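You operate a simulated robot arm through the tools that you are given. There is no shell and no other tool. Be economical: measure what you need, move in short steps, check, and stop when the job is done.

Carry out the task below with a simulated robot arm. There is one attempt and no reset: what you move stays moved.

## Task
Put both rollers from the plywood board in the blue bench drawer, shut it and latch it.
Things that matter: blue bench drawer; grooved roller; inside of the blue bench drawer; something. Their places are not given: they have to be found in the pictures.

The check looks at the end state, three seconds after you hand in, the way a careful person would. Anything else that was tipped, shoved, dropped, spilled or broken makes it a failure.

## Robot
A 6-joint arm with a two-finger parallel gripper, fixed in place. Base frame: the origin is at the foot of the arm, x ahead of it, y to its left, z up. Units: cm, degrees, N and s.
With the tool pointing down near the work surface it reaches from about 24 to 62 cm from the base axis. Its first joint turns from -66.0 to 66.0 degrees. Payload 2.7 kg.
Tool frame: the origin (TCP) lies between the finger pads and is the grasp point; the fingertips stand 2.3 cm ahead of it; z points along the fingers, y is the line along which they close. Largest opening 9.4 cm; finger width 3.8, thickness 1; the body of the gripper, 5.4 by 9.6 cm, starts 3.9 cm behind the TCP.
Orientation is told as [roll, pitch, yaw] about the base's x, y, z axes, in that order, counted from this pose: with the fingers straight down and closing along the base's y, the tool's x points along the base's -x, its y along +y and its z along -z.

## Interface
- The arm moves only by the tool jog_arm. Its arguments are lists of equal length, an entry for each row: "jaw": the finger opening in cm, from 0 to 9.4; "linear": the shift along the tool's x, y, z in units of 20 mm (1.0 is 20 mm), a list of three; "angular": the turn, a rotation vector about the tool's x, y, z in units of 4 degrees (1.0 is 4 degrees), a list of three. In form: {"jaw": [jaw, ...], "linear": [[dx, dy, dz], ...], "angular": [[ax, ay, az], ...]}. A call has 1 to 8 rows; each row shifts and turns the commanded pose from where the row before left it, along the tool's axes as they then stand. A call with a number of a shift or a turn outside -1 to 1 is refused whole. Rows are played at 5 a second. More than 5 cm and 8.6 degrees between two rows, or a gripper value outside its range, and nothing of the call is played. A pose out of reach is approached as far as the arm can. The call stops where the force on the tool passes 40 N (or 10 N more than at its start, if that is more) or the arm is blocked; 0.2 s more then pass. The fingers move at their own pace (about 4.5 cm/s each) and stop on an object; they squeeze with about 43 N. The grip force told is the motor's: it shows also when the fingers shut on nothing. Time passes only in rows, and 0.2 s behind the last, so rows that do not move let the fingers close. It gives the time, the measured TCP pose, the force on the tool (base axes), the opening and the grip force at its end, in the units of the frame above (readings bear some noise).
- Cameras (640 x 400 px; columns grow to the right, rows downward): "scene" is fixed at [7.98, -43.31, 140.93]; the picture's right is [0.74, -0.67, 0.00], its down [-0.34, -0.38, -0.86] and it looks along [0.57, 0.64, -0.51] (base axes); focal length 292 px, centre (320, 200). "wrist" rides on the gripper at [-3.9, 0, -4.4] in the tool frame; the picture's right is [0.00, -1.00, 0.00], its down [0.97, 0.00, -0.24] and it looks along [0.24, 0.00, 0.97] (tool axes); focal length 218 px, centre (320, 200).
- get_image(camera): a new picture of that camera. It takes no simulated time.
- pixel_to_xyz(camera, pixels): there is no depth. For up to 12 entries [column, row, z] of the newest picture of that camera ("zoom" is the newest enlarged one), the place [x, y] in the base frame at which the ray of that pixel passes the height z, good to about 0.2 cm. It takes no simulated time.
- enlarge(camera, box): a new picture of the part [left, top, right, bottom] of that camera's present view, enlarged. It takes no simulated time.
- close_job(): hands the job in; it is judged then, once.

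Work in short steps. Measure before you move; look again where a grasp or a placing could have gone wrong, and mend it. You have 80 turns and 54 pictures in all, those below and enlarged ones among them. Open the gripper and draw the arm clear of the work before you hand the job in, unless the task says otherwise; then end with one line.

The tools are called after "Request:" as name(argument=value, ...) on one line, values as JSON. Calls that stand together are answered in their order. jog_arm: Moves the arm, as the interface text tells. Its arguments: {"type":"object","properties":{"jaw":{"type":"array"},"linear":{"type":"array"},"angular":{"type":"array"}},"required":["jaw","linear","angular"]} The other tools are called the same way: get_image (camera) takes a picture; pixel_to_xyz (camera, pixels) gives the place at which the rays of pixels pass given heights; enlarge (camera, box) takes an enlarged picture of a part of a camera's view; close_job () hands the job in.

At the start:

```text
clock: 0.0
eef_pos: [39.09, 6.39, 121.05]
orientation: [0.0, 0.1, 0.0]
ft_force: [-0.2, 0.7, -0.7]
finger_gap: 9.41
grip_force: 0.1
```

scene: 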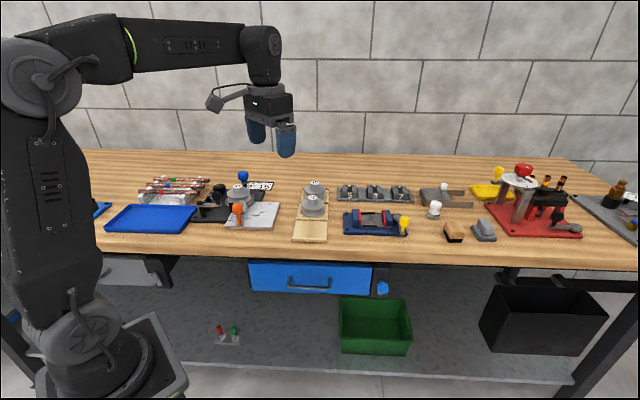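
wrist: 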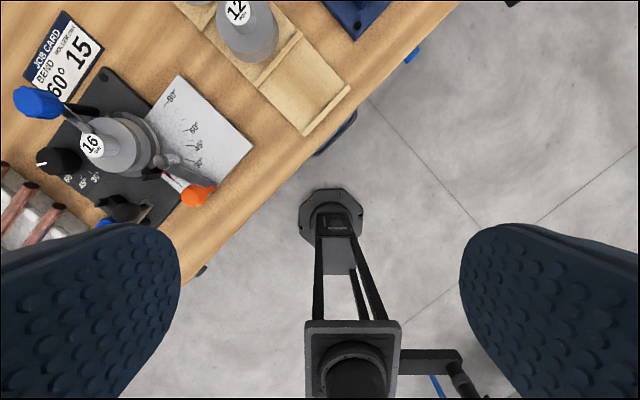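

I start by looking closer at the drawer and at the plywood board with the rollers (around 312,205 in the scene).

Request:
enlarge(camera="scene", box=[230, 160, 430, 310])

Request:
enlarge(camera="scene", box=[240, 245, 400, 305])

```text
2.67 times, centred on (330, 235) of scene
```

zoom: 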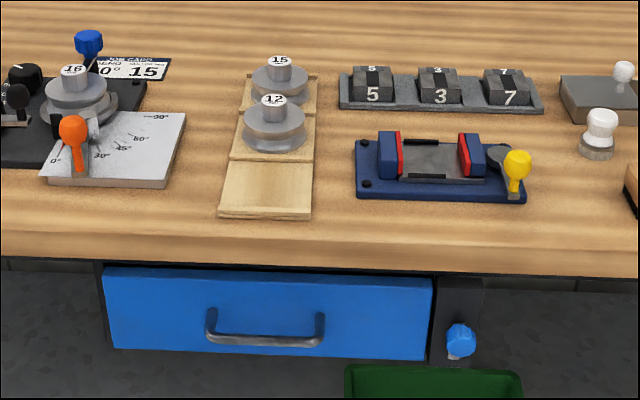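

```text
4.00 times, centred on (320, 275) of scene
```

zoom: 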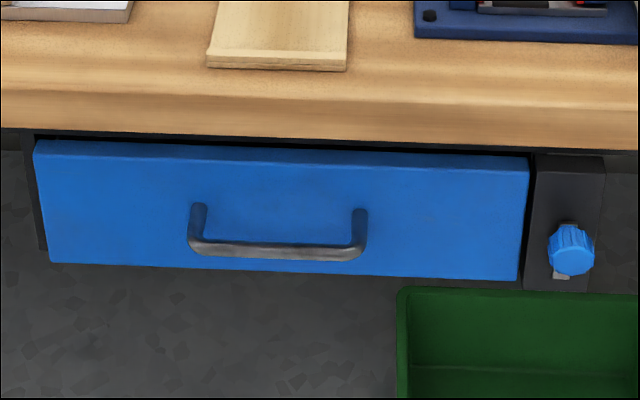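

I ask for places of bench edge, board, rollers, drawer front and knob at likely heights.

Request:
pixel_to_xyz(camera="scene", pixels=[[292.5, 240.6, 91.5], [326.2, 241.4, 91.5], [302.6, 188.1, 92], [329.2, 188.1, 92], [312.7, 197.1, 98], [314.6, 182.9, 98], [265, 248.8, 90.6], [365, 251, 90.6], [248.3, 261.8, 85], [372.5, 264.5, 85], [382, 287, 80], [313, 212.5, 92]])

Request:
pixel_to_xyz(camera="wrist", pixels=[[458, 4, 90.6], [180, 285, 90.6], [350, 88, 92], [302, 135, 92], [120, 145, 96], [245, 25, 98], [238, 8, 99]])

```text
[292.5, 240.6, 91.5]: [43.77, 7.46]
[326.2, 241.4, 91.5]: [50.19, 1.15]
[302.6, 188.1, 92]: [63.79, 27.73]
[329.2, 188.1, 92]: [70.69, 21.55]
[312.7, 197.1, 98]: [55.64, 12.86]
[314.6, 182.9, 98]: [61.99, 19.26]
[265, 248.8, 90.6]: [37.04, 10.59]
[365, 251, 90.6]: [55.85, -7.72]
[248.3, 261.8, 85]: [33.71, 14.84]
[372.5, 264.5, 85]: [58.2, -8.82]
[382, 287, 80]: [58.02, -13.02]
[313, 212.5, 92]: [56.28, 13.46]
```

```text
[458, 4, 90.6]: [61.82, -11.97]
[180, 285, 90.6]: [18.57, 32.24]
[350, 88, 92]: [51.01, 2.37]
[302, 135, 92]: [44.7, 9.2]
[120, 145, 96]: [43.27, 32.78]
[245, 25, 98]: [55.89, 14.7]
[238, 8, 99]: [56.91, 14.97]
```

The bench's front edge runs along (0.7,-0.7), so the drawer opens towards (-0.7,-0.7). I look closer at the handle from above in the wrist view and at the knob and the rollers.

Request:
enlarge(camera="wrist", box=[170, 0, 490, 200])

Request:
enlarge(camera="scene", box=[356, 262, 404, 302])

Request:
enlarge(camera="scene", box=[280, 170, 360, 220])

```text
2.00 times, centred on (330, 100) of wrist
```

zoom: 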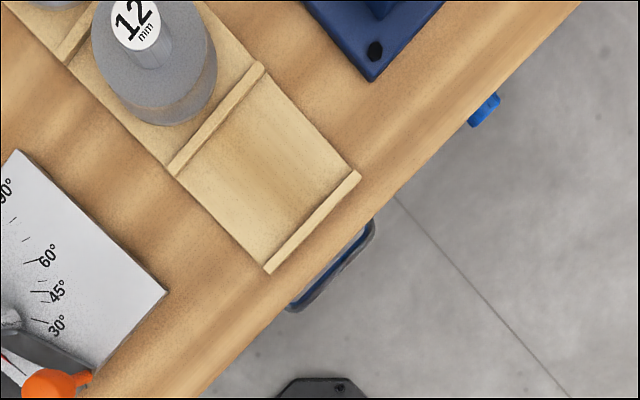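

```text
10.00 times, centred on (380, 282) of scene
```

zoom: 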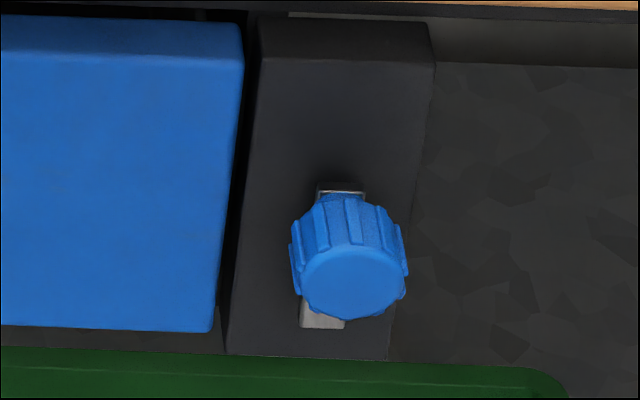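

```text
8.00 times, centred on (320, 195) of scene
```

zoom: 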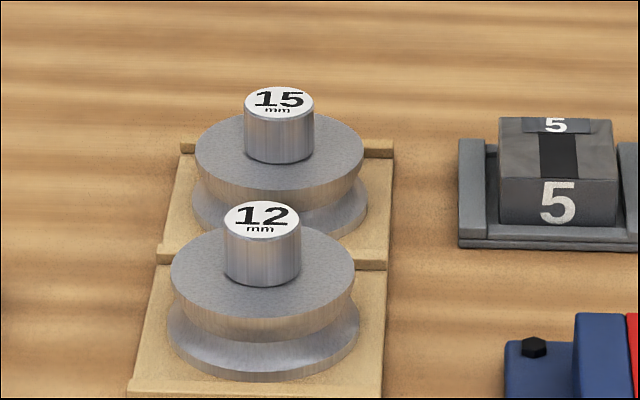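

The latch is a turn-bar, now vertical (open). I triangulate the handle, knob and rollers from both cameras.

Request:
pixel_to_xyz(camera="scene", pixels=[[288, 286, 78], [288, 286, 80], [288, 286, 82], [331, 287, 78], [331, 287, 80], [331, 287, 82], [383, 289, 78], [383, 289, 80], [383, 289, 82], [312.7, 197, 97], [312.7, 197, 99], [314.7, 182.5, 98]])

Request:
pixel_to_xyz(camera="wrist", pixels=[[315, 154, 78], [315, 154, 80], [315, 154, 82], [356, 113, 78], [356, 113, 80], [356, 113, 82], [413, 56, 78], [413, 56, 80], [413, 56, 82], [239, 11, 97], [239, 11, 99]])

```text
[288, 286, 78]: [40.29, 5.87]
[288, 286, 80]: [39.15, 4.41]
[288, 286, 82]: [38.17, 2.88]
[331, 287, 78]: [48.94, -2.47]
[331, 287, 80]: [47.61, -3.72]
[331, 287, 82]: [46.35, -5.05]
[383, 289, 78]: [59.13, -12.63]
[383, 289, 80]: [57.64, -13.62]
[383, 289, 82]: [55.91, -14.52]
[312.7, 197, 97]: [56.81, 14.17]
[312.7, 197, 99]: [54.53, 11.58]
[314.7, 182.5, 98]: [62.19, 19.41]
```

```text
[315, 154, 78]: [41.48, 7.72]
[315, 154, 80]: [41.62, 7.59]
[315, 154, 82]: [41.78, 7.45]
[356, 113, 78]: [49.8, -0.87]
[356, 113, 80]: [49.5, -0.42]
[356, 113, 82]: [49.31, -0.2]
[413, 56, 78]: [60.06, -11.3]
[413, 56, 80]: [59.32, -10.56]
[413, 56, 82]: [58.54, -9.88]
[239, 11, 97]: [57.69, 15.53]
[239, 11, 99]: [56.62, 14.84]
```

Handle bar: about z=76, from (41.5,7.5) to (50,-1.1), knob about (60.1,-11.9,76.7); rollers at about (58.3,15.8) and (64.8,22.4). I yaw the tool by -45° first, high above the bench.

Request:
jog_arm(jaw=[9.4, 9.4, 9.4, 9.4, 9.4, 9.4, 9.4, 9.4], linear=[[0, 0, 0], [0, 0, 0], [0, 0, 0], [0, 0, 0], [0, 0, 0], [0, 0, 0], [0, 0, 0], [0, 0, 0]], angular=[[0, 0, 1], [0, 0, 1], [0, 0, 1], [0, 0, 1], [0, 0, 1], [0, 0, 1], [0, 0, 1], [0, 0, 1]])

Request:
jog_arm(jaw=[9.4, 9.4, 9.4, 9.4, 9.4, 9.4, 9.4, 9.4], linear=[[0, 0, 0], [0, 0, 0], [0, 0, 0], [0, 0, 0], [-0.9, -1, 0.5], [-0.9, -1, 0.5], [-0.9, -1, 0.5], [-0.9, -1, 0.5]], angular=[[0, 0, 0.8125], [0, 0, 0.8125], [0, 0, 0.8125], [0, 0, 0.8125], [0, 0, 0], [0, 0, 0], [0, 0, 0], [0, 0, 0]])

```text
clock: 1.8
eef_pos: [39.25, 6.57, 121.2]
orientation: [-0.1, -0.1, -32.0]
ft_force: [0.1, -0.9, 0.0]
finger_gap: 9.41
grip_force: 0.1
```

```text
clock: 3.6
eef_pos: [38.63, -4.29, 117.08]
orientation: [0.1, -0.1, -44.9]
ft_force: [-0.3, -0.5, 0.1]
finger_gap: 9.39
grip_force: 0.0
```

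Tool is at s≈24, u≈30 above free space; now tilt towards horizontal about tool x.

Request:
jog_arm(jaw=[9.4, 9.4, 9.4, 9.4, 9.4, 9.4, 9.4, 9.4], linear=[[0, 0, 0], [0, 0, 0], [0, 0, 0], [0, 0, 0], [0, 0, 0], [0, 0, 0], [0, 0, 0], [0, 0, 0]], angular=[[-1, 0, 0], [-1, 0, 0], [-1, 0, 0], [-1, 0, 0], [-1, 0, 0], [-1, 0, 0], [-1, 0, 0], [-1, 0, 0]])

Request:
jog_arm(jaw=[9.4, 9.4, 9.4, 9.4, 9.4, 9.4, 9.4, 9.4], linear=[[0, 0, 0], [0, 0, 0], [0, 0, 0], [0, 0, 0], [0, 0, 0], [0, 0, 0], [0, 0, 0], [0, 0, 0]], angular=[[-1, 0, 0], [-1, 0, 0], [-1, 0, 0], [-1, 0, 0], [-1, 0, 0], [-1, 0, 0], [-1, 0, 0], [-1, 0, 0]])

```text
clock: 5.4
eef_pos: [38.66, -4.32, 117.12]
orientation: [32.1, 0.0, -45.0]
ft_force: [0.1, -0.3, -0.6]
finger_gap: 9.42
grip_force: 0.0
```

```text
clock: 7.2
eef_pos: [38.75, -4.41, 117.0]
orientation: [64.1, 0.0, -45.0]
ft_force: [-0.2, 0.2, 0.8]
finger_gap: 9.41
grip_force: 0.0
```

Continue tilting to 80° and descend in front of the bench, checking with pictures on the way.

Request:
jog_arm(jaw=[9.4, 9.4, 9.4, 9.4, 9.4, 9.4, 9.4, 9.4], linear=[[0, 0, 0], [0, 0, 0], [0, 0, 0], [0, 0, 0], [0, -0.985, 0.172], [0, -0.985, 0.172], [0, -0.985, 0.172], [0, -0.985, 0.172]], angular=[[-1, 0, 0], [-1, 0, 0], [-1, 0, 0], [-1, 0, 0], [0, 0, 0], [0, 0, 0], [0, 0, 0], [0, 0, 0]])

Request:
jog_arm(jaw=[9.4, 9.4, 9.4, 9.4, 9.4, 9.4, 9.4, 9.4], linear=[[0, -0.985, 0.172], [0, -0.985, 0.172], [0, -0.985, 0.172], [0, -0.985, 0.172], [0, -0.985, 0.172], [0, -0.985, 0.172], [0, -0.985, 0.172], [0, -0.985, 0.172]], angular=[[0, 0, 0], [0, 0, 0], [0, 0, 0], [0, 0, 0], [0, 0, 0], [0, 0, 0], [0, 0, 0], [0, 0, 0]])

Request:
get_image(camera="wrist")

Request:
get_image(camera="scene")

```text
clock: 9.0
eef_pos: [38.54, -4.38, 109.18]
orientation: [79.9, 0.0, -45.0]
ft_force: [-0.2, -0.1, -0.1]
finger_gap: 9.38
grip_force: 0.0
```

```text
clock: 10.8
eef_pos: [38.58, -4.35, 93.08]
orientation: [79.9, 0.1, -44.9]
ft_force: [0.0, 0.2, -0.8]
finger_gap: 9.4
grip_force: 0.1
```

```text
46 pictures are left
```

wrist: 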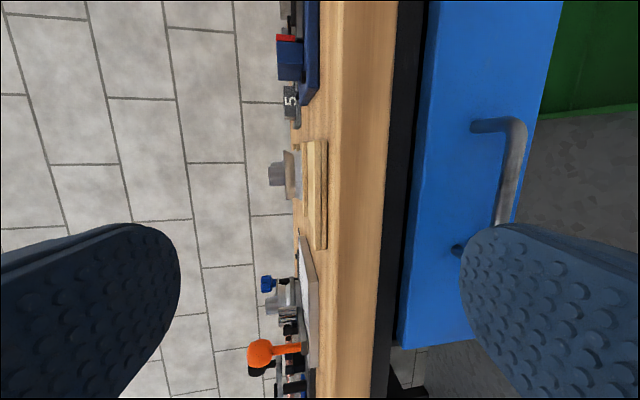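

```text
45 pictures are left
```

scene: 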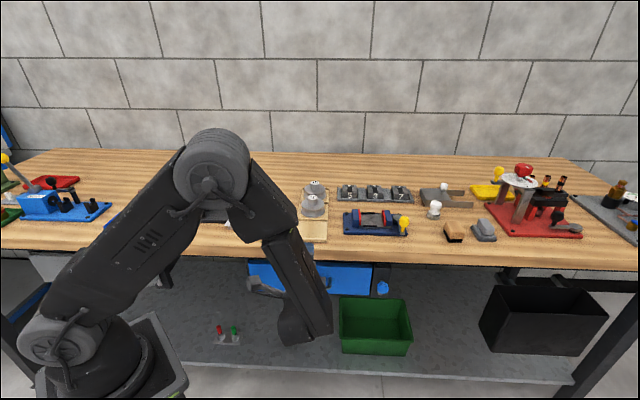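

The view shows the handle to the lower side; descend another 16 cm at this stand-off.

Request:
jog_arm(jaw=[9.4, 9.4, 9.4, 9.4, 9.4, 9.4, 9.4, 9.4], linear=[[0, -0.985, 0.172], [0, -0.985, 0.172], [0, -0.985, 0.172], [0, -0.985, 0.172], [0, -0.985, 0.172], [0, -0.985, 0.172], [0, -0.985, 0.172], [0, -0.985, 0.172]], angular=[[0, 0, 0], [0, 0, 0], [0, 0, 0], [0, 0, 0], [0, 0, 0], [0, 0, 0], [0, 0, 0], [0, 0, 0]])

Request:
get_image(camera="wrist")

```text
clock: 12.6
eef_pos: [38.6, -4.59, 77.1]
orientation: [79.9, 0.0, -45.0]
ft_force: [-0.1, -0.2, 0.1]
finger_gap: 9.42
grip_force: 0.0
```

```text
44 pictures are left
```

wrist: 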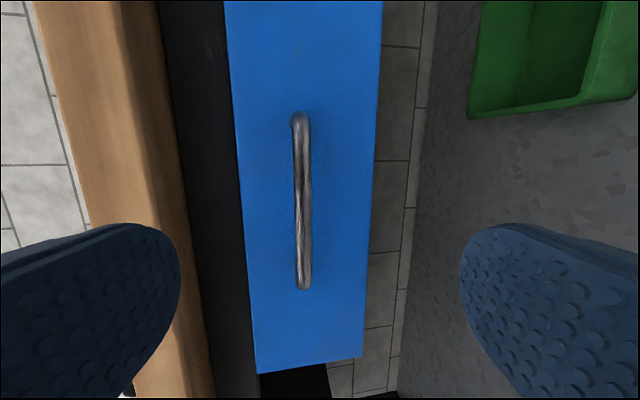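

Handle is centred at (302,200), about 1 cm above the tool axis. I narrow the jaw to 5 cm and advance 9 cm so the bar sits between the fingertips.

Request:
jog_arm(jaw=[5, 5, 5, 5, 5, 5], linear=[[0, 0, 0], [0, 0.104, 0.926], [0, 0.104, 0.926], [0, 0.104, 0.926], [0, 0.104, 0.926], [0, 0.104, 0.926]], angular=[[0, 0, 0], [0, 0, 0], [0, 0, 0], [0, 0, 0], [0, 0, 0], [0, 0, 0]])

Request:
get_image(camera="wrist")

Request:
enlarge(camera="scene", box=[240, 230, 400, 330])

```text
clock: 14.0
eef_pos: [45.21, 2.14, 76.56]
orientation: [80.0, 0.0, -45.0]
ft_force: [0.4, 0.7, -0.4]
finger_gap: 5.0
grip_force: 0.0
```

```text
43 pictures are left
```

wrist: 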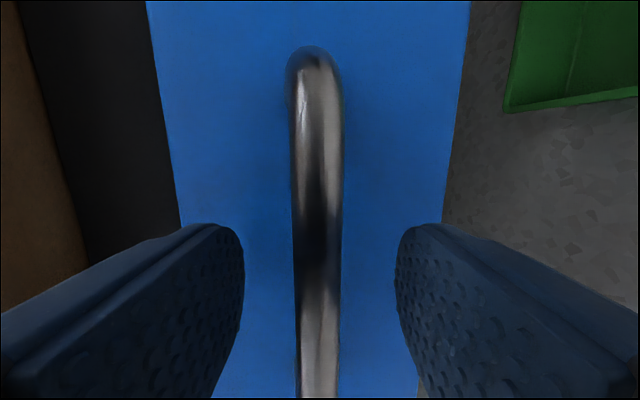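

```text
4.00 times, centred on (320, 280) of scene
```

zoom: 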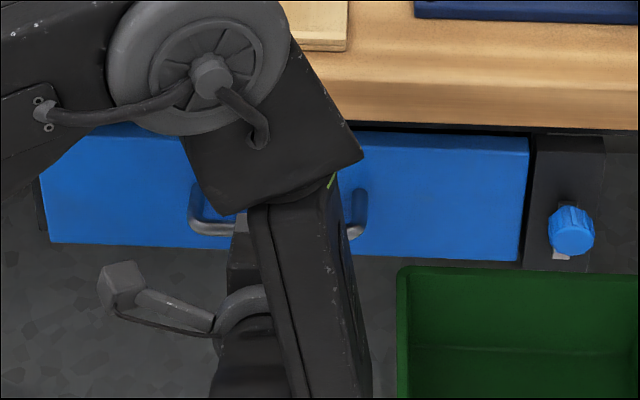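

The bar is centred between the fingers (column ~318). Close the jaws on it.

Request:
jog_arm(jaw=[2, 0, 0, 0, 0], linear=[[0, 0, 0], [0, 0, 0], [0, 0, 0], [0, 0, 0], [0, 0, 0]], angular=[[0, 0, 0], [0, 0, 0], [0, 0, 0], [0, 0, 0], [0, 0, 0]])

```text
clock: 15.2
eef_pos: [45.2, 2.16, 76.53]
orientation: [80.1, -0.1, -45.0]
ft_force: [-1.7, 3.2, 9.8]
finger_gap: 1.19
grip_force: 44.9
```

Bar gripped (1.19 cm). Pull gently along -s.

Request:
jog_arm(jaw=[0, 0, 0, 0, 0, 0, 0, 0], linear=[[0, -0.087, -0.49], [0, -0.087, -0.49], [0, -0.087, -0.49], [0, -0.087, -0.49], [0, -0.087, -0.49], [0, -0.087, -0.49], [0, -0.087, -0.49], [0, -0.087, -0.49]], angular=[[0, 0, 0], [0, 0, 0], [0, 0, 0], [0, 0, 0], [0, 0, 0], [0, 0, 0], [0, 0, 0], [0, 0, 0]])

Request:
enlarge(camera="scene", box=[220, 220, 420, 345])

```text
clock: 17.0
eef_pos: [39.4, -3.53, 76.54]
orientation: [80.3, -0.1, -45.0]
ft_force: [4.0, -1.6, 22.8]
finger_gap: 1.15
grip_force: 44.4
```

```text
3.20 times, centred on (320, 282) of scene
```

zoom: 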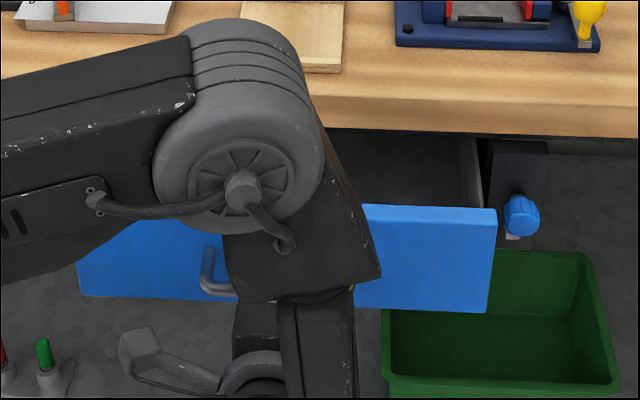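

Drawer slides out 8 cm. Some vertical load builds up, so I pull on with a slight upward correction.

Request:
jog_arm(jaw=[0, 0, 0, 0, 0, 0, 0], linear=[[0, 0.05, 0], [0, -0.077, -0.49], [0, -0.077, -0.49], [0, -0.077, -0.49], [0, -0.077, -0.49], [0, -0.077, -0.49], [0, -0.077, -0.49]], angular=[[0, 0, 0], [0, 0, 0], [0, 0, 0], [0, 0, 0], [0, 0, 0], [0, 0, 0], [0, 0, 0]])

Request:
enlarge(camera="scene", box=[220, 220, 420, 345])

```text
clock: 18.6
eef_pos: [35.33, -7.77, 76.67]
orientation: [79.6, 0.0, -45.2]
ft_force: [9.0, -7.7, -25.5]
finger_gap: 1.22
grip_force: 45.1
```

```text
3.20 times, centred on (320, 282) of scene
```

zoom: 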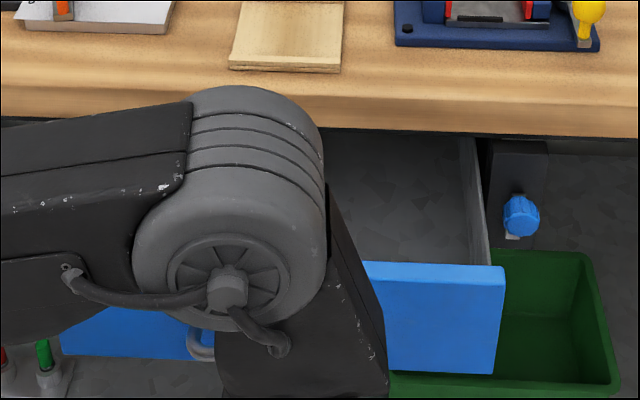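

Opened 14 cm, enough. Release the bar, back off 5 cm.

Request:
jog_arm(jaw=[3, 5, 5, 5, 5, 5, 5], linear=[[0, -0.05, 0], [0, 0, 0], [0, 0, 0], [0, -0.09, -0.6], [0, -0.09, -0.6], [0, -0.09, -0.6], [0, -0.09, -0.6]], angular=[[0, 0, 0], [0, 0, 0], [0, 0, 0], [0, 0, 0], [0, 0, 0], [0, 0, 0], [0, 0, 0]])

Request:
get_image(camera="wrist")

```text
clock: 20.2
eef_pos: [31.84, -11.26, 76.72]
orientation: [80.0, -0.1, -45.0]
ft_force: [-0.1, -0.4, -0.2]
finger_gap: 4.99
grip_force: 0.1
```

```text
39 pictures are left
```

wrist: 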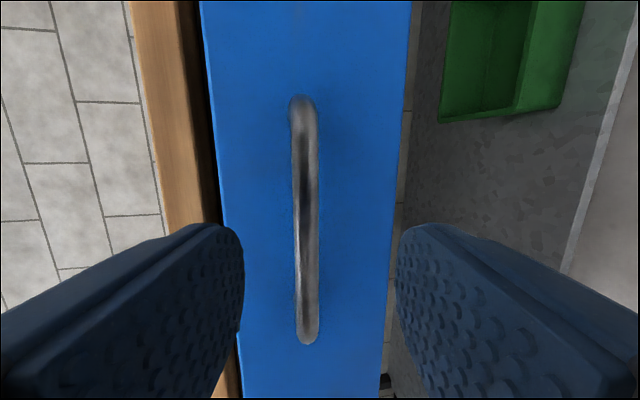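

Drawer handle is free. Rise 16 cm, then keep rising while untilting.

Request:
jog_arm(jaw=[5, 5, 5, 5, 5, 5, 5, 5], linear=[[0, 0.985, -0.172], [0, 0.985, -0.172], [0, 0.985, -0.172], [0, 0.985, -0.172], [0, 0.985, -0.172], [0, 0.985, -0.172], [0, 0.985, -0.172], [0, 0.985, -0.172]], angular=[[0, 0, 0], [0, 0, 0], [0, 0, 0], [0, 0, 0], [0, 0, 0], [0, 0, 0], [0, 0, 0], [0, 0, 0]])

Request:
jog_arm(jaw=[5, 5, 5, 5, 5, 5, 5, 5], linear=[[0, 0.985, -0.174], [0, 0.97, -0.242], [0, 0.951, -0.309], [0, 0.927, -0.375], [0, 0.899, -0.438], [0, 0.866, -0.5], [0, 0.829, -0.559], [0, 0.788, -0.616]], angular=[[1, 0, 0], [1, 0, 0], [1, 0, 0], [1, 0, 0], [1, 0, 0], [1, 0, 0], [1, 0, 0], [1, 0, 0]])

Request:
jog_arm(jaw=[7, 7, 7, 7, 7, 7, 7, 7], linear=[[0, 0, 0], [0, 0, 0], [0, 0, 0], [0, 0, 0], [0, 0, 0], [0, 0, 0], [0, 0, 0], [0, 0, 0]], angular=[[1, 0, 0], [1, 0, 0], [1, 0, 0], [1, 0, 0], [1, 0, 0], [1, 0, 0], [1, 0, 0], [1, 0, 0]])

Request:
get_image(camera="scene")

```text
clock: 22.0
eef_pos: [31.9, -11.26, 92.81]
orientation: [79.9, 0.1, -45.0]
ft_force: [0.8, -0.2, -0.9]
finger_gap: 4.98
grip_force: 0.3
```

```text
clock: 23.8
eef_pos: [31.88, -11.01, 108.74]
orientation: [47.9, -0.1, -45.2]
ft_force: [-0.8, 0.0, -0.2]
finger_gap: 5.0
grip_force: 0.1
```

```text
clock: 25.6
eef_pos: [31.95, -11.11, 108.66]
orientation: [15.9, 0.0, -45.0]
ft_force: [0.5, 0.3, 0.0]
finger_gap: 6.98
grip_force: 0.2
```

```text
38 pictures are left
```

scene: 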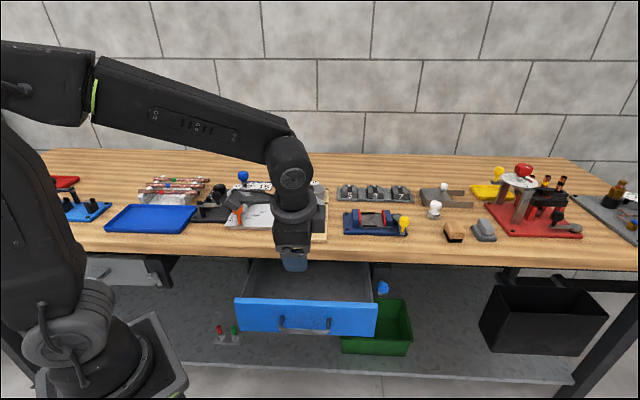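

Drawer is open and undisturbed. Finish untilting and move over the drawer to look inside.

Request:
jog_arm(jaw=[7, 7, 7, 7, 7, 7, 7, 7], linear=[[0, 0, 0], [0, 0, 0], [0, 0, 0], [0, 0, 0], [0.5, 1, 0], [0.5, 1, 0], [0.5, 1, 0], [0.5, 1, 0]], angular=[[1, 0, 0], [1, 0, 0], [1, 0, 0], [1, 0, 0], [0, 0, 0], [0, 0, 0], [0, 0, 0], [0, 0, 0]])

Request:
get_image(camera="wrist")

Request:
enlarge(camera="scene", box=[220, 250, 400, 350])

```text
clock: 27.4
eef_pos: [34.79, -2.66, 108.86]
orientation: [0.1, 0.0, -45.0]
ft_force: [0.9, -0.1, -0.3]
finger_gap: 6.99
grip_force: 0.0
```

```text
37 pictures are left
```

wrist: 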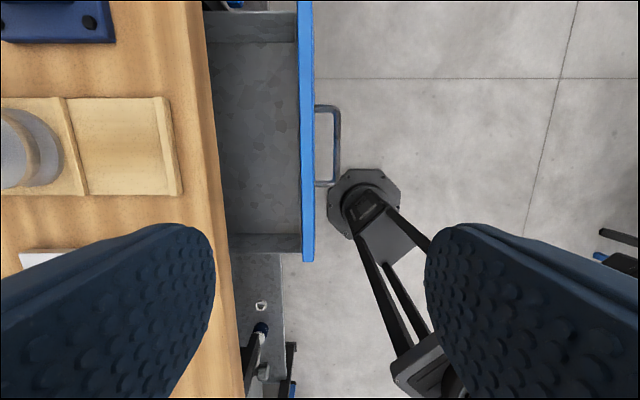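

```text
3.56 times, centred on (310, 300) of scene
```

zoom: 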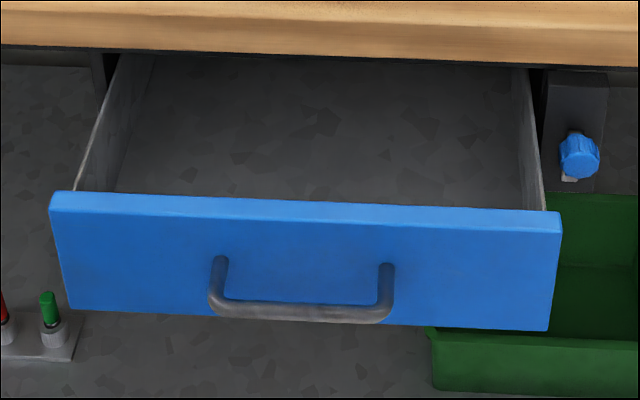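

Drawer looks empty in the visible part. Measure its rim, floor and the table edge.

Request:
pixel_to_xyz(camera="wrist", pixels=[[298, 120, 81], [313, 120, 81], [335, 140, 76], [298, 150, 72], [212, 150, 90.6], [222, 150, 86], [300, 40, 75], [300, 235, 75], [300, 252, 81], [296, 18, 81], [40, 145, 93]])

Request:
pixel_to_xyz(camera="scene", pixels=[[236, 304, 81], [376, 312, 81], [258, 305, 72], [363, 310, 72]])

```text
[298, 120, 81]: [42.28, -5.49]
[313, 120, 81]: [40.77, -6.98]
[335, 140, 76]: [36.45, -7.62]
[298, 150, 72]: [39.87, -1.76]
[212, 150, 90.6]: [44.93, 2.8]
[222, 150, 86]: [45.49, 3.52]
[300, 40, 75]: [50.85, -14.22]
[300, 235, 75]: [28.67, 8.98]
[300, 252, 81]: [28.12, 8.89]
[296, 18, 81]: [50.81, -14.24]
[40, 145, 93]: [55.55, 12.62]
```

```text
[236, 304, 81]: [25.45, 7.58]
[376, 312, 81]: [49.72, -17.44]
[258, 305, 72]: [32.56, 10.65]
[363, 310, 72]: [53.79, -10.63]
```

Inner front face at s≈26, table edge at s≈33.8: only ~8 cm of clear opening, too tight for the gripper body. I'll hook the closed fingertips behind the drawer front and pull it further out.

Request:
jog_arm(jaw=[0, 0, 0, 0, 0, 0, 0, 0], linear=[[-0.6, 0.85, 0], [-0.6, 0.85, 0], [-0.6, 0.85, 0], [0, 0, 1], [0, 0, 1], [0, 0, 1], [0, 0, 1], [0, 0, 1]], angular=[[0, 0, 0], [0, 0, 0], [0, 0, 0], [0, 0, 0], [0, 0, 0], [0, 0, 0], [0, 0, 0], [0, 0, 0]])

Request:
get_image(camera="scene")

Request:
get_image(camera="wrist")

```text
clock: 29.2
eef_pos: [40.85, -1.68, 98.92]
orientation: [0.0, 0.0, -45.0]
ft_force: [0.4, 0.1, -0.1]
finger_gap: 0.0
grip_force: 42.2
```

```text
35 pictures are left
```

scene: 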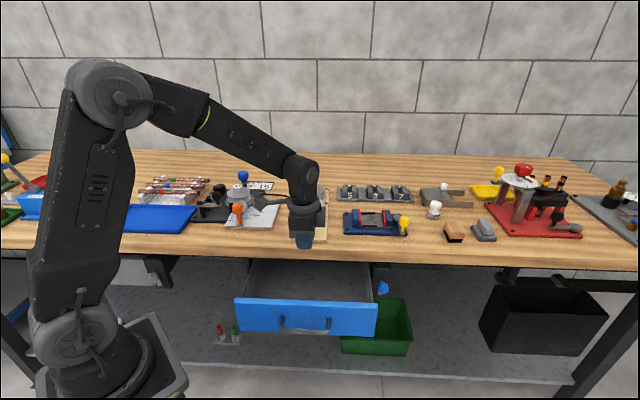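

```text
34 pictures are left
```

wrist: 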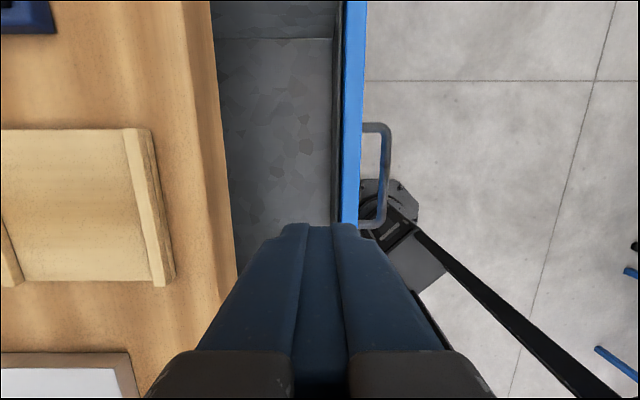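

Fingers at s≈27.7. Check the edges once more at this height before descending between them.

Request:
pixel_to_xyz(camera="wrist", pixels=[[342, 150, 81], [366, 150, 81], [222, 120, 90.6], [228, 180, 90.6], [331, 200, 72], [331, 120, 72], [222, 180, 72], [386, 170, 76]])

```text
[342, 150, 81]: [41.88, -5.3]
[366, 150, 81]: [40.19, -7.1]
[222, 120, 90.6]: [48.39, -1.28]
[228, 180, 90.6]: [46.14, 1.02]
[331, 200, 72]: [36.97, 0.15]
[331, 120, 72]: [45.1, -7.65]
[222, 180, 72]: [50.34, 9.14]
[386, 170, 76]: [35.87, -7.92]
```

Margins ~0.8 cm both sides. Descend 19.5 cm to put the tips behind the drawer front.

Request:
jog_arm(jaw=[0, 0, 0, 0, 0, 0, 0], linear=[[0, 0, 1], [0, 0, 1], [0, 0, 1], [0, 0, 1], [0, 0, 1], [0, 0, 1], [0, 0, 1]], angular=[[0, 0, 0], [0, 0, 0], [0, 0, 0], [0, 0, 0], [0, 0, 0], [0, 0, 0], [0, 0, 0]])

Request:
jog_arm(jaw=[0, 0, 0, 0, 0, 0, 0, 0], linear=[[0, 0, 0.9], [0, 0, 0.9], [0, 0, 0.9], [0, -0.4, 0], [0, -0.4, 0], [0, -0.4, 0], [0, -0.4, 0], [0, -0.4, 0]], angular=[[0, 0, 0], [0, 0, 0], [0, 0, 0], [0, 0, 0], [0, 0, 0], [0, 0, 0], [0, 0, 0], [0, 0, 0]])

Request:
enlarge(camera="scene", box=[220, 230, 420, 355])

```text
clock: 30.8
eef_pos: [40.84, -1.6, 84.74]
orientation: [-0.1, 0.0, -45.0]
ft_force: [0.2, 0.2, 0.0]
finger_gap: 0.0
grip_force: 42.4
```

```text
clock: 32.6
eef_pos: [38.12, -4.34, 79.38]
orientation: [0.0, 0.0, -45.0]
ft_force: [1.1, 1.7, -0.6]
finger_gap: 0.0
grip_force: 42.5
```

```text
3.20 times, centred on (320, 292) of scene
```

zoom: 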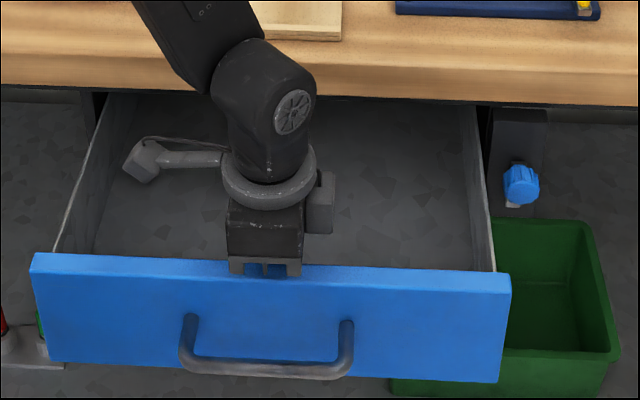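

It slides with ~2 N. Pull 3 cm more.

Request:
jog_arm(jaw=[0, 0, 0, 0, 0, 0], linear=[[0, -0.5, 0], [0, -0.5, 0], [0, -0.5, 0], [0, 0.3, 0], [0, 0, -1], [0, 0, -1]], angular=[[0, 0, 0], [0, 0, 0], [0, 0, 0], [0, 0, 0], [0, 0, 0], [0, 0, 0]])

Request:
jog_arm(jaw=[0, 0, 0, 0, 0, 0, 0, 0], linear=[[0, 0, -1], [0, 0, -1], [0, 0, -1], [0, 0, -1], [0, 0, -1], [0, 0, -1], [0, 0, -1], [0, 0, -1]], angular=[[0, 0, 0], [0, 0, 0], [0, 0, 0], [0, 0, 0], [0, 0, 0], [0, 0, 0], [0, 0, 0], [0, 0, 0]])

Request:
get_image(camera="wrist")

```text
clock: 34.0
eef_pos: [36.22, -6.04, 83.39]
orientation: [0.0, 0.0, -45.0]
ft_force: [-0.6, 0.2, 0.2]
finger_gap: 0.03
grip_force: 42.3
```

```text
clock: 35.8
eef_pos: [36.3, -6.04, 99.41]
orientation: [0.0, 0.0, -45.0]
ft_force: [-0.6, 0.0, 0.4]
finger_gap: 0.02
grip_force: 42.7
```

```text
32 pictures are left
```

wrist: 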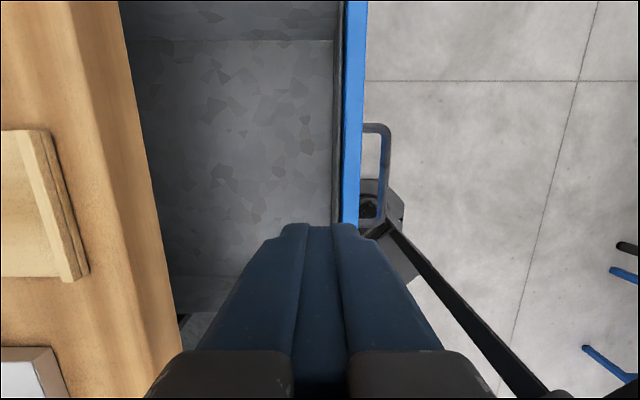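

Drawer now has ~14 cm clear. Move along +s towards roller 12 above the board, with the jaw opened to 6 cm.

Request:
jog_arm(jaw=[6, 6, 6, 6, 6, 6, 6, 6], linear=[[0, 0.7, -0.8], [0, 1, -0.2], [0, 1, -0.1], [0, 1, 0], [0, 1, 0], [0, 1, 0], [0, 1, 0], [0, 1, 0]], angular=[[0, 0, 0], [0, 0, 0], [0, 0, 0], [0, 0, 0], [0, 0, 0], [0, 0, 0], [0, 0, 0], [0, 0, 0]])

Request:
jog_arm(jaw=[6, 6, 6, 6, 6], linear=[[0, 1, 0], [0, 1, 0], [0, 1, 0], [0, 1, 0], [0, 1, 0]], angular=[[0, 0, 0], [0, 0, 0], [0, 0, 0], [0, 0, 0], [0, 0, 0]])

Request:
get_image(camera="wrist")

```text
clock: 37.6
eef_pos: [47.2, 4.92, 101.66]
orientation: [0.0, 0.0, -45.1]
ft_force: [0.4, -0.3, -0.4]
finger_gap: 6.0
grip_force: 0.1
```

```text
clock: 38.8
eef_pos: [54.32, 11.92, 101.61]
orientation: [0.0, 0.0, -45.0]
ft_force: [-0.3, 0.8, -0.3]
finger_gap: 6.01
grip_force: 0.0
```

```text
31 pictures are left
```

wrist: 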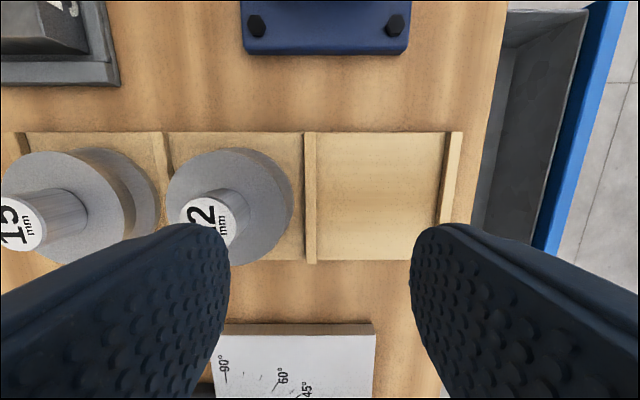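

Hub 12's top appears at about (208,218), hub 15's at (20,222). Get positions.

Request:
pixel_to_xyz(camera="wrist", pixels=[[209, 218, 96], [209, 218, 97], [209, 218, 98], [20, 222, 96], [20, 222, 98], [246, 205, 92], [100, 205, 92], [309, 140, 92], [309, 260, 92]])

Request:
enlarge(camera="scene", box=[260, 150, 380, 225])

```text
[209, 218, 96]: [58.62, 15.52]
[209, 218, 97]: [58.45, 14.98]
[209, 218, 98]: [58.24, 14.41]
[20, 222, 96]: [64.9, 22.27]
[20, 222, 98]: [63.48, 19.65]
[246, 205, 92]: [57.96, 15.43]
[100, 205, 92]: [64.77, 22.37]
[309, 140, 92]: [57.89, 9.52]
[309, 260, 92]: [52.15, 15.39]
```

```text
5.33 times, centred on (320, 188) of scene
```

zoom: 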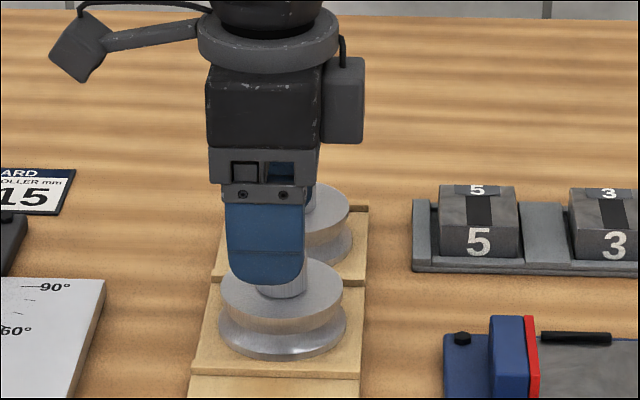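

Roller 12 at (58.3,15.4), hub top ≈96, flange top ≈94. Centre over it and descend so the tips stop just above the flange.

Request:
jog_arm(jaw=[6, 6, 6, 6, 6, 6], linear=[[-0.05, 0.9, 0], [-0.05, 0.9, 0], [-0.05, 0.85, 0], [0, 0, 0.85], [0, 0, 0.85], [0, 0, 0.8]], angular=[[0, 0, 0], [0, 0, 0], [0, 0, 0], [0, 0, 0], [0, 0, 0], [0, 0, 0]])

Request:
get_image(camera="wrist")

Request:
enlarge(camera="scene", box=[280, 165, 360, 215])

```text
clock: 40.2
eef_pos: [58.32, 15.35, 96.51]
orientation: [0.0, 0.0, -45.0]
ft_force: [0.0, -0.4, -0.6]
finger_gap: 6.02
grip_force: 0.0
```

```text
29 pictures are left
```

wrist: 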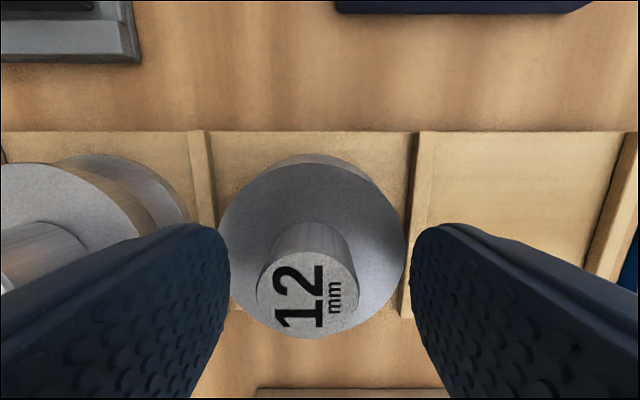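

```text
8.00 times, centred on (320, 190) of scene
```

zoom: 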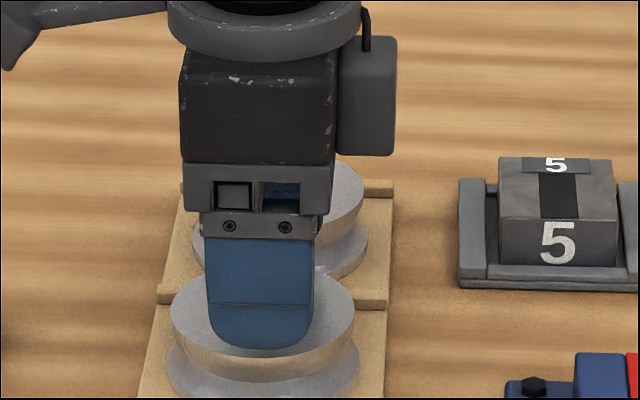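

Hub is ~0.4 cm toward +s and ~1 cm below the TCP; adjust slightly, go down 0.5 cm and close.

Request:
jog_arm(jaw=[6, 6, 2, 1, 0, 0, 0], linear=[[0.1, 0.17, 0], [0, 0, 0.25], [0, 0, 0], [0, 0, 0], [0, 0, 0], [0, 0, 0], [0, 0, 0]], angular=[[0, 0, 0], [0, 0, 0], [0, 0, 0], [0, 0, 0], [0, 0, 0], [0, 0, 0], [0, 0, 0]])

```text
clock: 41.8
eef_pos: [58.36, 15.88, 96.11]
orientation: [0.0, 0.0, -45.0]
ft_force: [0.2, 1.5, 0.5]
finger_gap: 2.93
grip_force: 42.6
```

Gripped at 2.93 cm (the hub). Lift and check.

Request:
jog_arm(jaw=[0, 0, 0, 0, 0], linear=[[0, 0, -0.5], [0, 0, -1], [0, 0, -1], [0, 0, -1], [0, 0, -1]], angular=[[0, 0, 0], [0, 0, 0], [0, 0, 0], [0, 0, 0], [0, 0, 0]])

Request:
enlarge(camera="scene", box=[260, 140, 380, 225])

```text
clock: 43.0
eef_pos: [58.45, 15.81, 105.14]
orientation: [0.0, 0.0, -45.1]
ft_force: [0.3, -0.3, -2.2]
finger_gap: 2.93
grip_force: 43.8
```

```text
4.71 times, centred on (320, 182) of scene
```

zoom: 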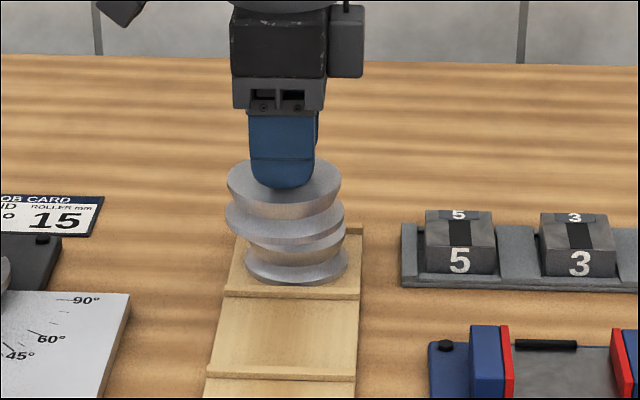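

Roller 12 lifted cleanly. Carry it back over the drawer to s≈26.7, u≈24.5.

Request:
jog_arm(jaw=[0, 0, 0, 0, 0, 0, 0, 0], linear=[[0.2, -1, 0], [0.2, -1, 0], [0.2, -1, 0], [0.2, -1, 0], [0.2, -1, 0], [0.2, -1, 0], [0.2, -1, 0], [0.2, -1, 0]], angular=[[0, 0, 0], [0, 0, 0], [0, 0, 0], [0, 0, 0], [0, 0, 0], [0, 0, 0], [0, 0, 0], [0, 0, 0]])

Request:
jog_arm(jaw=[0, 0, 0, 0, 0], linear=[[0.24, -0.975, 0], [0.24, -0.975, 0], [0.24, -0.975, 0], [0.24, -0.975, 0], [0.24, -0.975, 0]], angular=[[0, 0, 0], [0, 0, 0], [0, 0, 0], [0, 0, 0], [0, 0, 0]])

Request:
get_image(camera="wrist")

Request:
enlarge(camera="scene", box=[200, 200, 420, 350])

```text
clock: 44.8
eef_pos: [44.82, 6.67, 104.95]
orientation: [0.0, 0.0, -45.0]
ft_force: [0.9, 0.4, -2.6]
finger_gap: 2.9
grip_force: 42.8
```

```text
clock: 46.0
eef_pos: [36.21, 1.4, 105.07]
orientation: [0.0, 0.0, -45.0]
ft_force: [0.6, -0.9, -2.3]
finger_gap: 2.93
grip_force: 42.9
```

```text
26 pictures are left
```

wrist: 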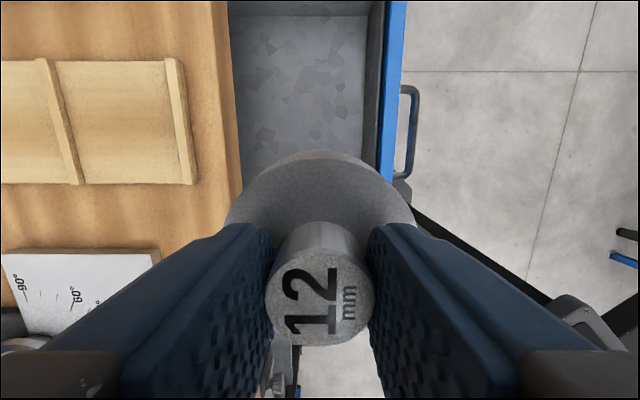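

```text
2.67 times, centred on (310, 275) of scene
```

zoom: 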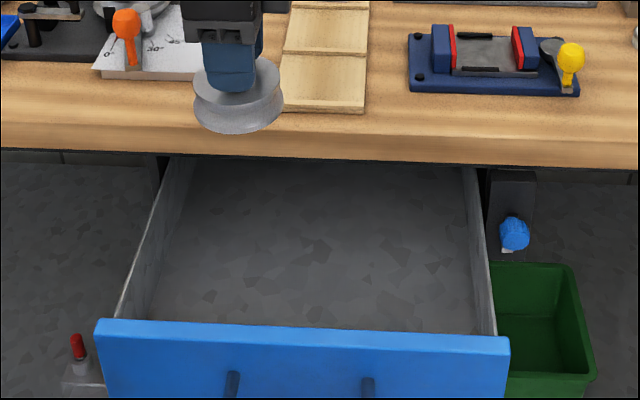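

Over the open drawer at s=26.6, u=24.6. Descend 25 cm.

Request:
jog_arm(jaw=[0, 0, 0, 0, 0, 0, 0, 0], linear=[[0, 0, 1], [0, 0, 1], [0, 0, 1], [0, 0, 1], [0, 0, 1], [0, 0, 1], [0, 0, 1], [0, 0, 1]], angular=[[0, 0, 0], [0, 0, 0], [0, 0, 0], [0, 0, 0], [0, 0, 0], [0, 0, 0], [0, 0, 0], [0, 0, 0]])

Request:
jog_arm(jaw=[0, 0, 0, 0, 0], linear=[[0, 0, 0.9], [0, 0, 0.9], [0, 0, 0.9], [0, 0, 0.9], [0, 0, 0.9]], angular=[[0, 0, 0], [0, 0, 0], [0, 0, 0], [0, 0, 0], [0, 0, 0]])

Request:
enlarge(camera="scene", box=[220, 240, 380, 340])

```text
clock: 47.8
eef_pos: [36.17, 1.61, 89.07]
orientation: [0.0, 0.0, -44.9]
ft_force: [0.8, 0.0, -3.0]
finger_gap: 2.92
grip_force: 42.7
```

```text
clock: 49.0
eef_pos: [36.17, 1.59, 80.03]
orientation: [0.1, 0.0, -45.1]
ft_force: [-0.5, 0.7, -2.6]
finger_gap: 2.9
grip_force: 42.7
```

```text
4.00 times, centred on (300, 290) of scene
```

zoom: 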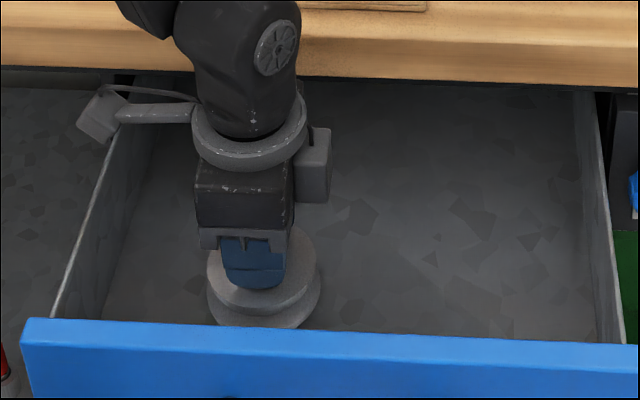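

Roller is well inside. Lower in small steps until it touches.

Request:
jog_arm(jaw=[0, 0, 0, 0, 0, 0], linear=[[0, 0, 0.2], [0, 0, 0.2], [0, 0, 0.2], [0, 0, 0.2], [0, 0, 0.2], [0, 0, 0]], angular=[[0, 0, 0], [0, 0, 0], [0, 0, 0], [0, 0, 0], [0, 0, 0], [0, 0, 0]])

```text
clock: 50.4
eef_pos: [36.25, 1.48, 78.08]
orientation: [0.0, 0.0, -45.1]
ft_force: [0.4, -0.7, -3.5]
finger_gap: 2.95
grip_force: 42.8
```

Request:
jog_arm(jaw=[0, 0, 0, 0, 0], linear=[[0, 0, 0.1], [0, 0, 0.1], [0, 0, 0.1], [0, 0, 0.1], [0, 0, 0]], angular=[[0, 0, 0], [0, 0, 0], [0, 0, 0], [0, 0, 0], [0, 0, 0]])

```text
clock: 51.6
eef_pos: [36.25, 1.56, 77.31]
orientation: [0.1, 0.0, -45.0]
ft_force: [-0.5, 0.1, -2.6]
finger_gap: 2.91
grip_force: 43.5
```

No contact yet at z=77.3; continue down slowly.

Request:
jog_arm(jaw=[0, 0, 0, 0, 0], linear=[[0, 0, 0.1], [0, 0, 0.1], [0, 0, 0.1], [0, 0, 0.1], [0, 0, 0]], angular=[[0, 0, 0], [0, 0, 0], [0, 0, 0], [0, 0, 0], [0, 0, 0]])

Request:
enlarge(camera="scene", box=[240, 270, 340, 340])

```text
clock: 52.6
eef_pos: [36.24, 1.52, 76.74]
orientation: [0.2, -0.1, -44.9]
ft_force: [-2.0, 1.0, 5.2]
finger_gap: 2.94
grip_force: 42.4
stopped in row 4: the force on the tool passed its limit (the readings are from after the stop); the commanded pose is now the measured one
```

```text
5.71 times, centred on (290, 305) of scene
```

zoom: 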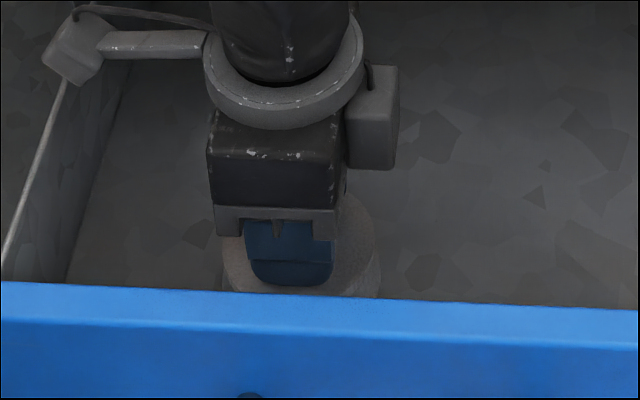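

Contact at z≈76.7: the roller stands on the floor. Release and rise.

Request:
jog_arm(jaw=[3.5, 5, 5, 5, 5, 5, 5, 5], linear=[[0, 0, 0], [0, 0, 0], [0, 0, -0.5], [0, 0, -1], [0, 0, -1], [0, 0, -1], [0, 0, -1], [0, 0, -1]], angular=[[0, 0, 0], [0, 0, 0], [0, 0, 0], [0, 0, 0], [0, 0, 0], [0, 0, 0], [0, 0, 0], [0, 0, 0]])

Request:
jog_arm(jaw=[6, 6, 6, 6, 6, 6, 6, 6], linear=[[0, 0, -1], [0, 0, -1], [0, 0, -1], [0, 0, -1], [0, 0, -1], [0, 0, -1], [0, 0, -1], [0, 0, -1]], angular=[[0, 0, 0], [0, 0, 0], [0, 0, 0], [0, 0, 0], [0, 0, 0], [0, 0, 0], [0, 0, 0], [0, 0, 0]])

Request:
enlarge(camera="scene", box=[220, 240, 380, 340])

```text
clock: 54.4
eef_pos: [36.3, 1.5, 87.66]
orientation: [0.2, -0.1, -44.9]
ft_force: [-0.3, -0.7, -0.2]
finger_gap: 5.02
grip_force: 0.0
```

```text
clock: 56.2
eef_pos: [36.19, 1.56, 103.74]
orientation: [0.1, 0.0, -44.9]
ft_force: [-0.6, 0.2, 0.2]
finger_gap: 6.0
grip_force: 0.0
```

```text
4.00 times, centred on (300, 290) of scene
```

zoom: 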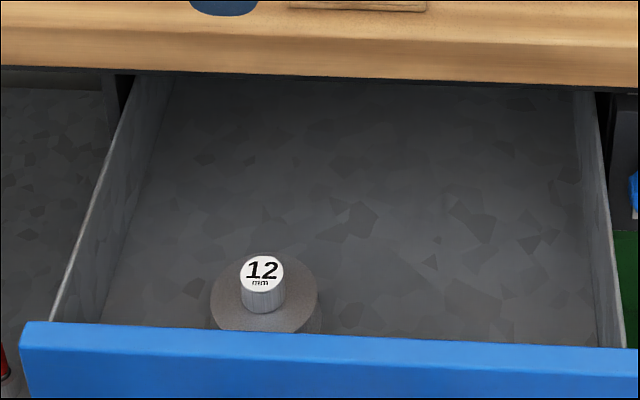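

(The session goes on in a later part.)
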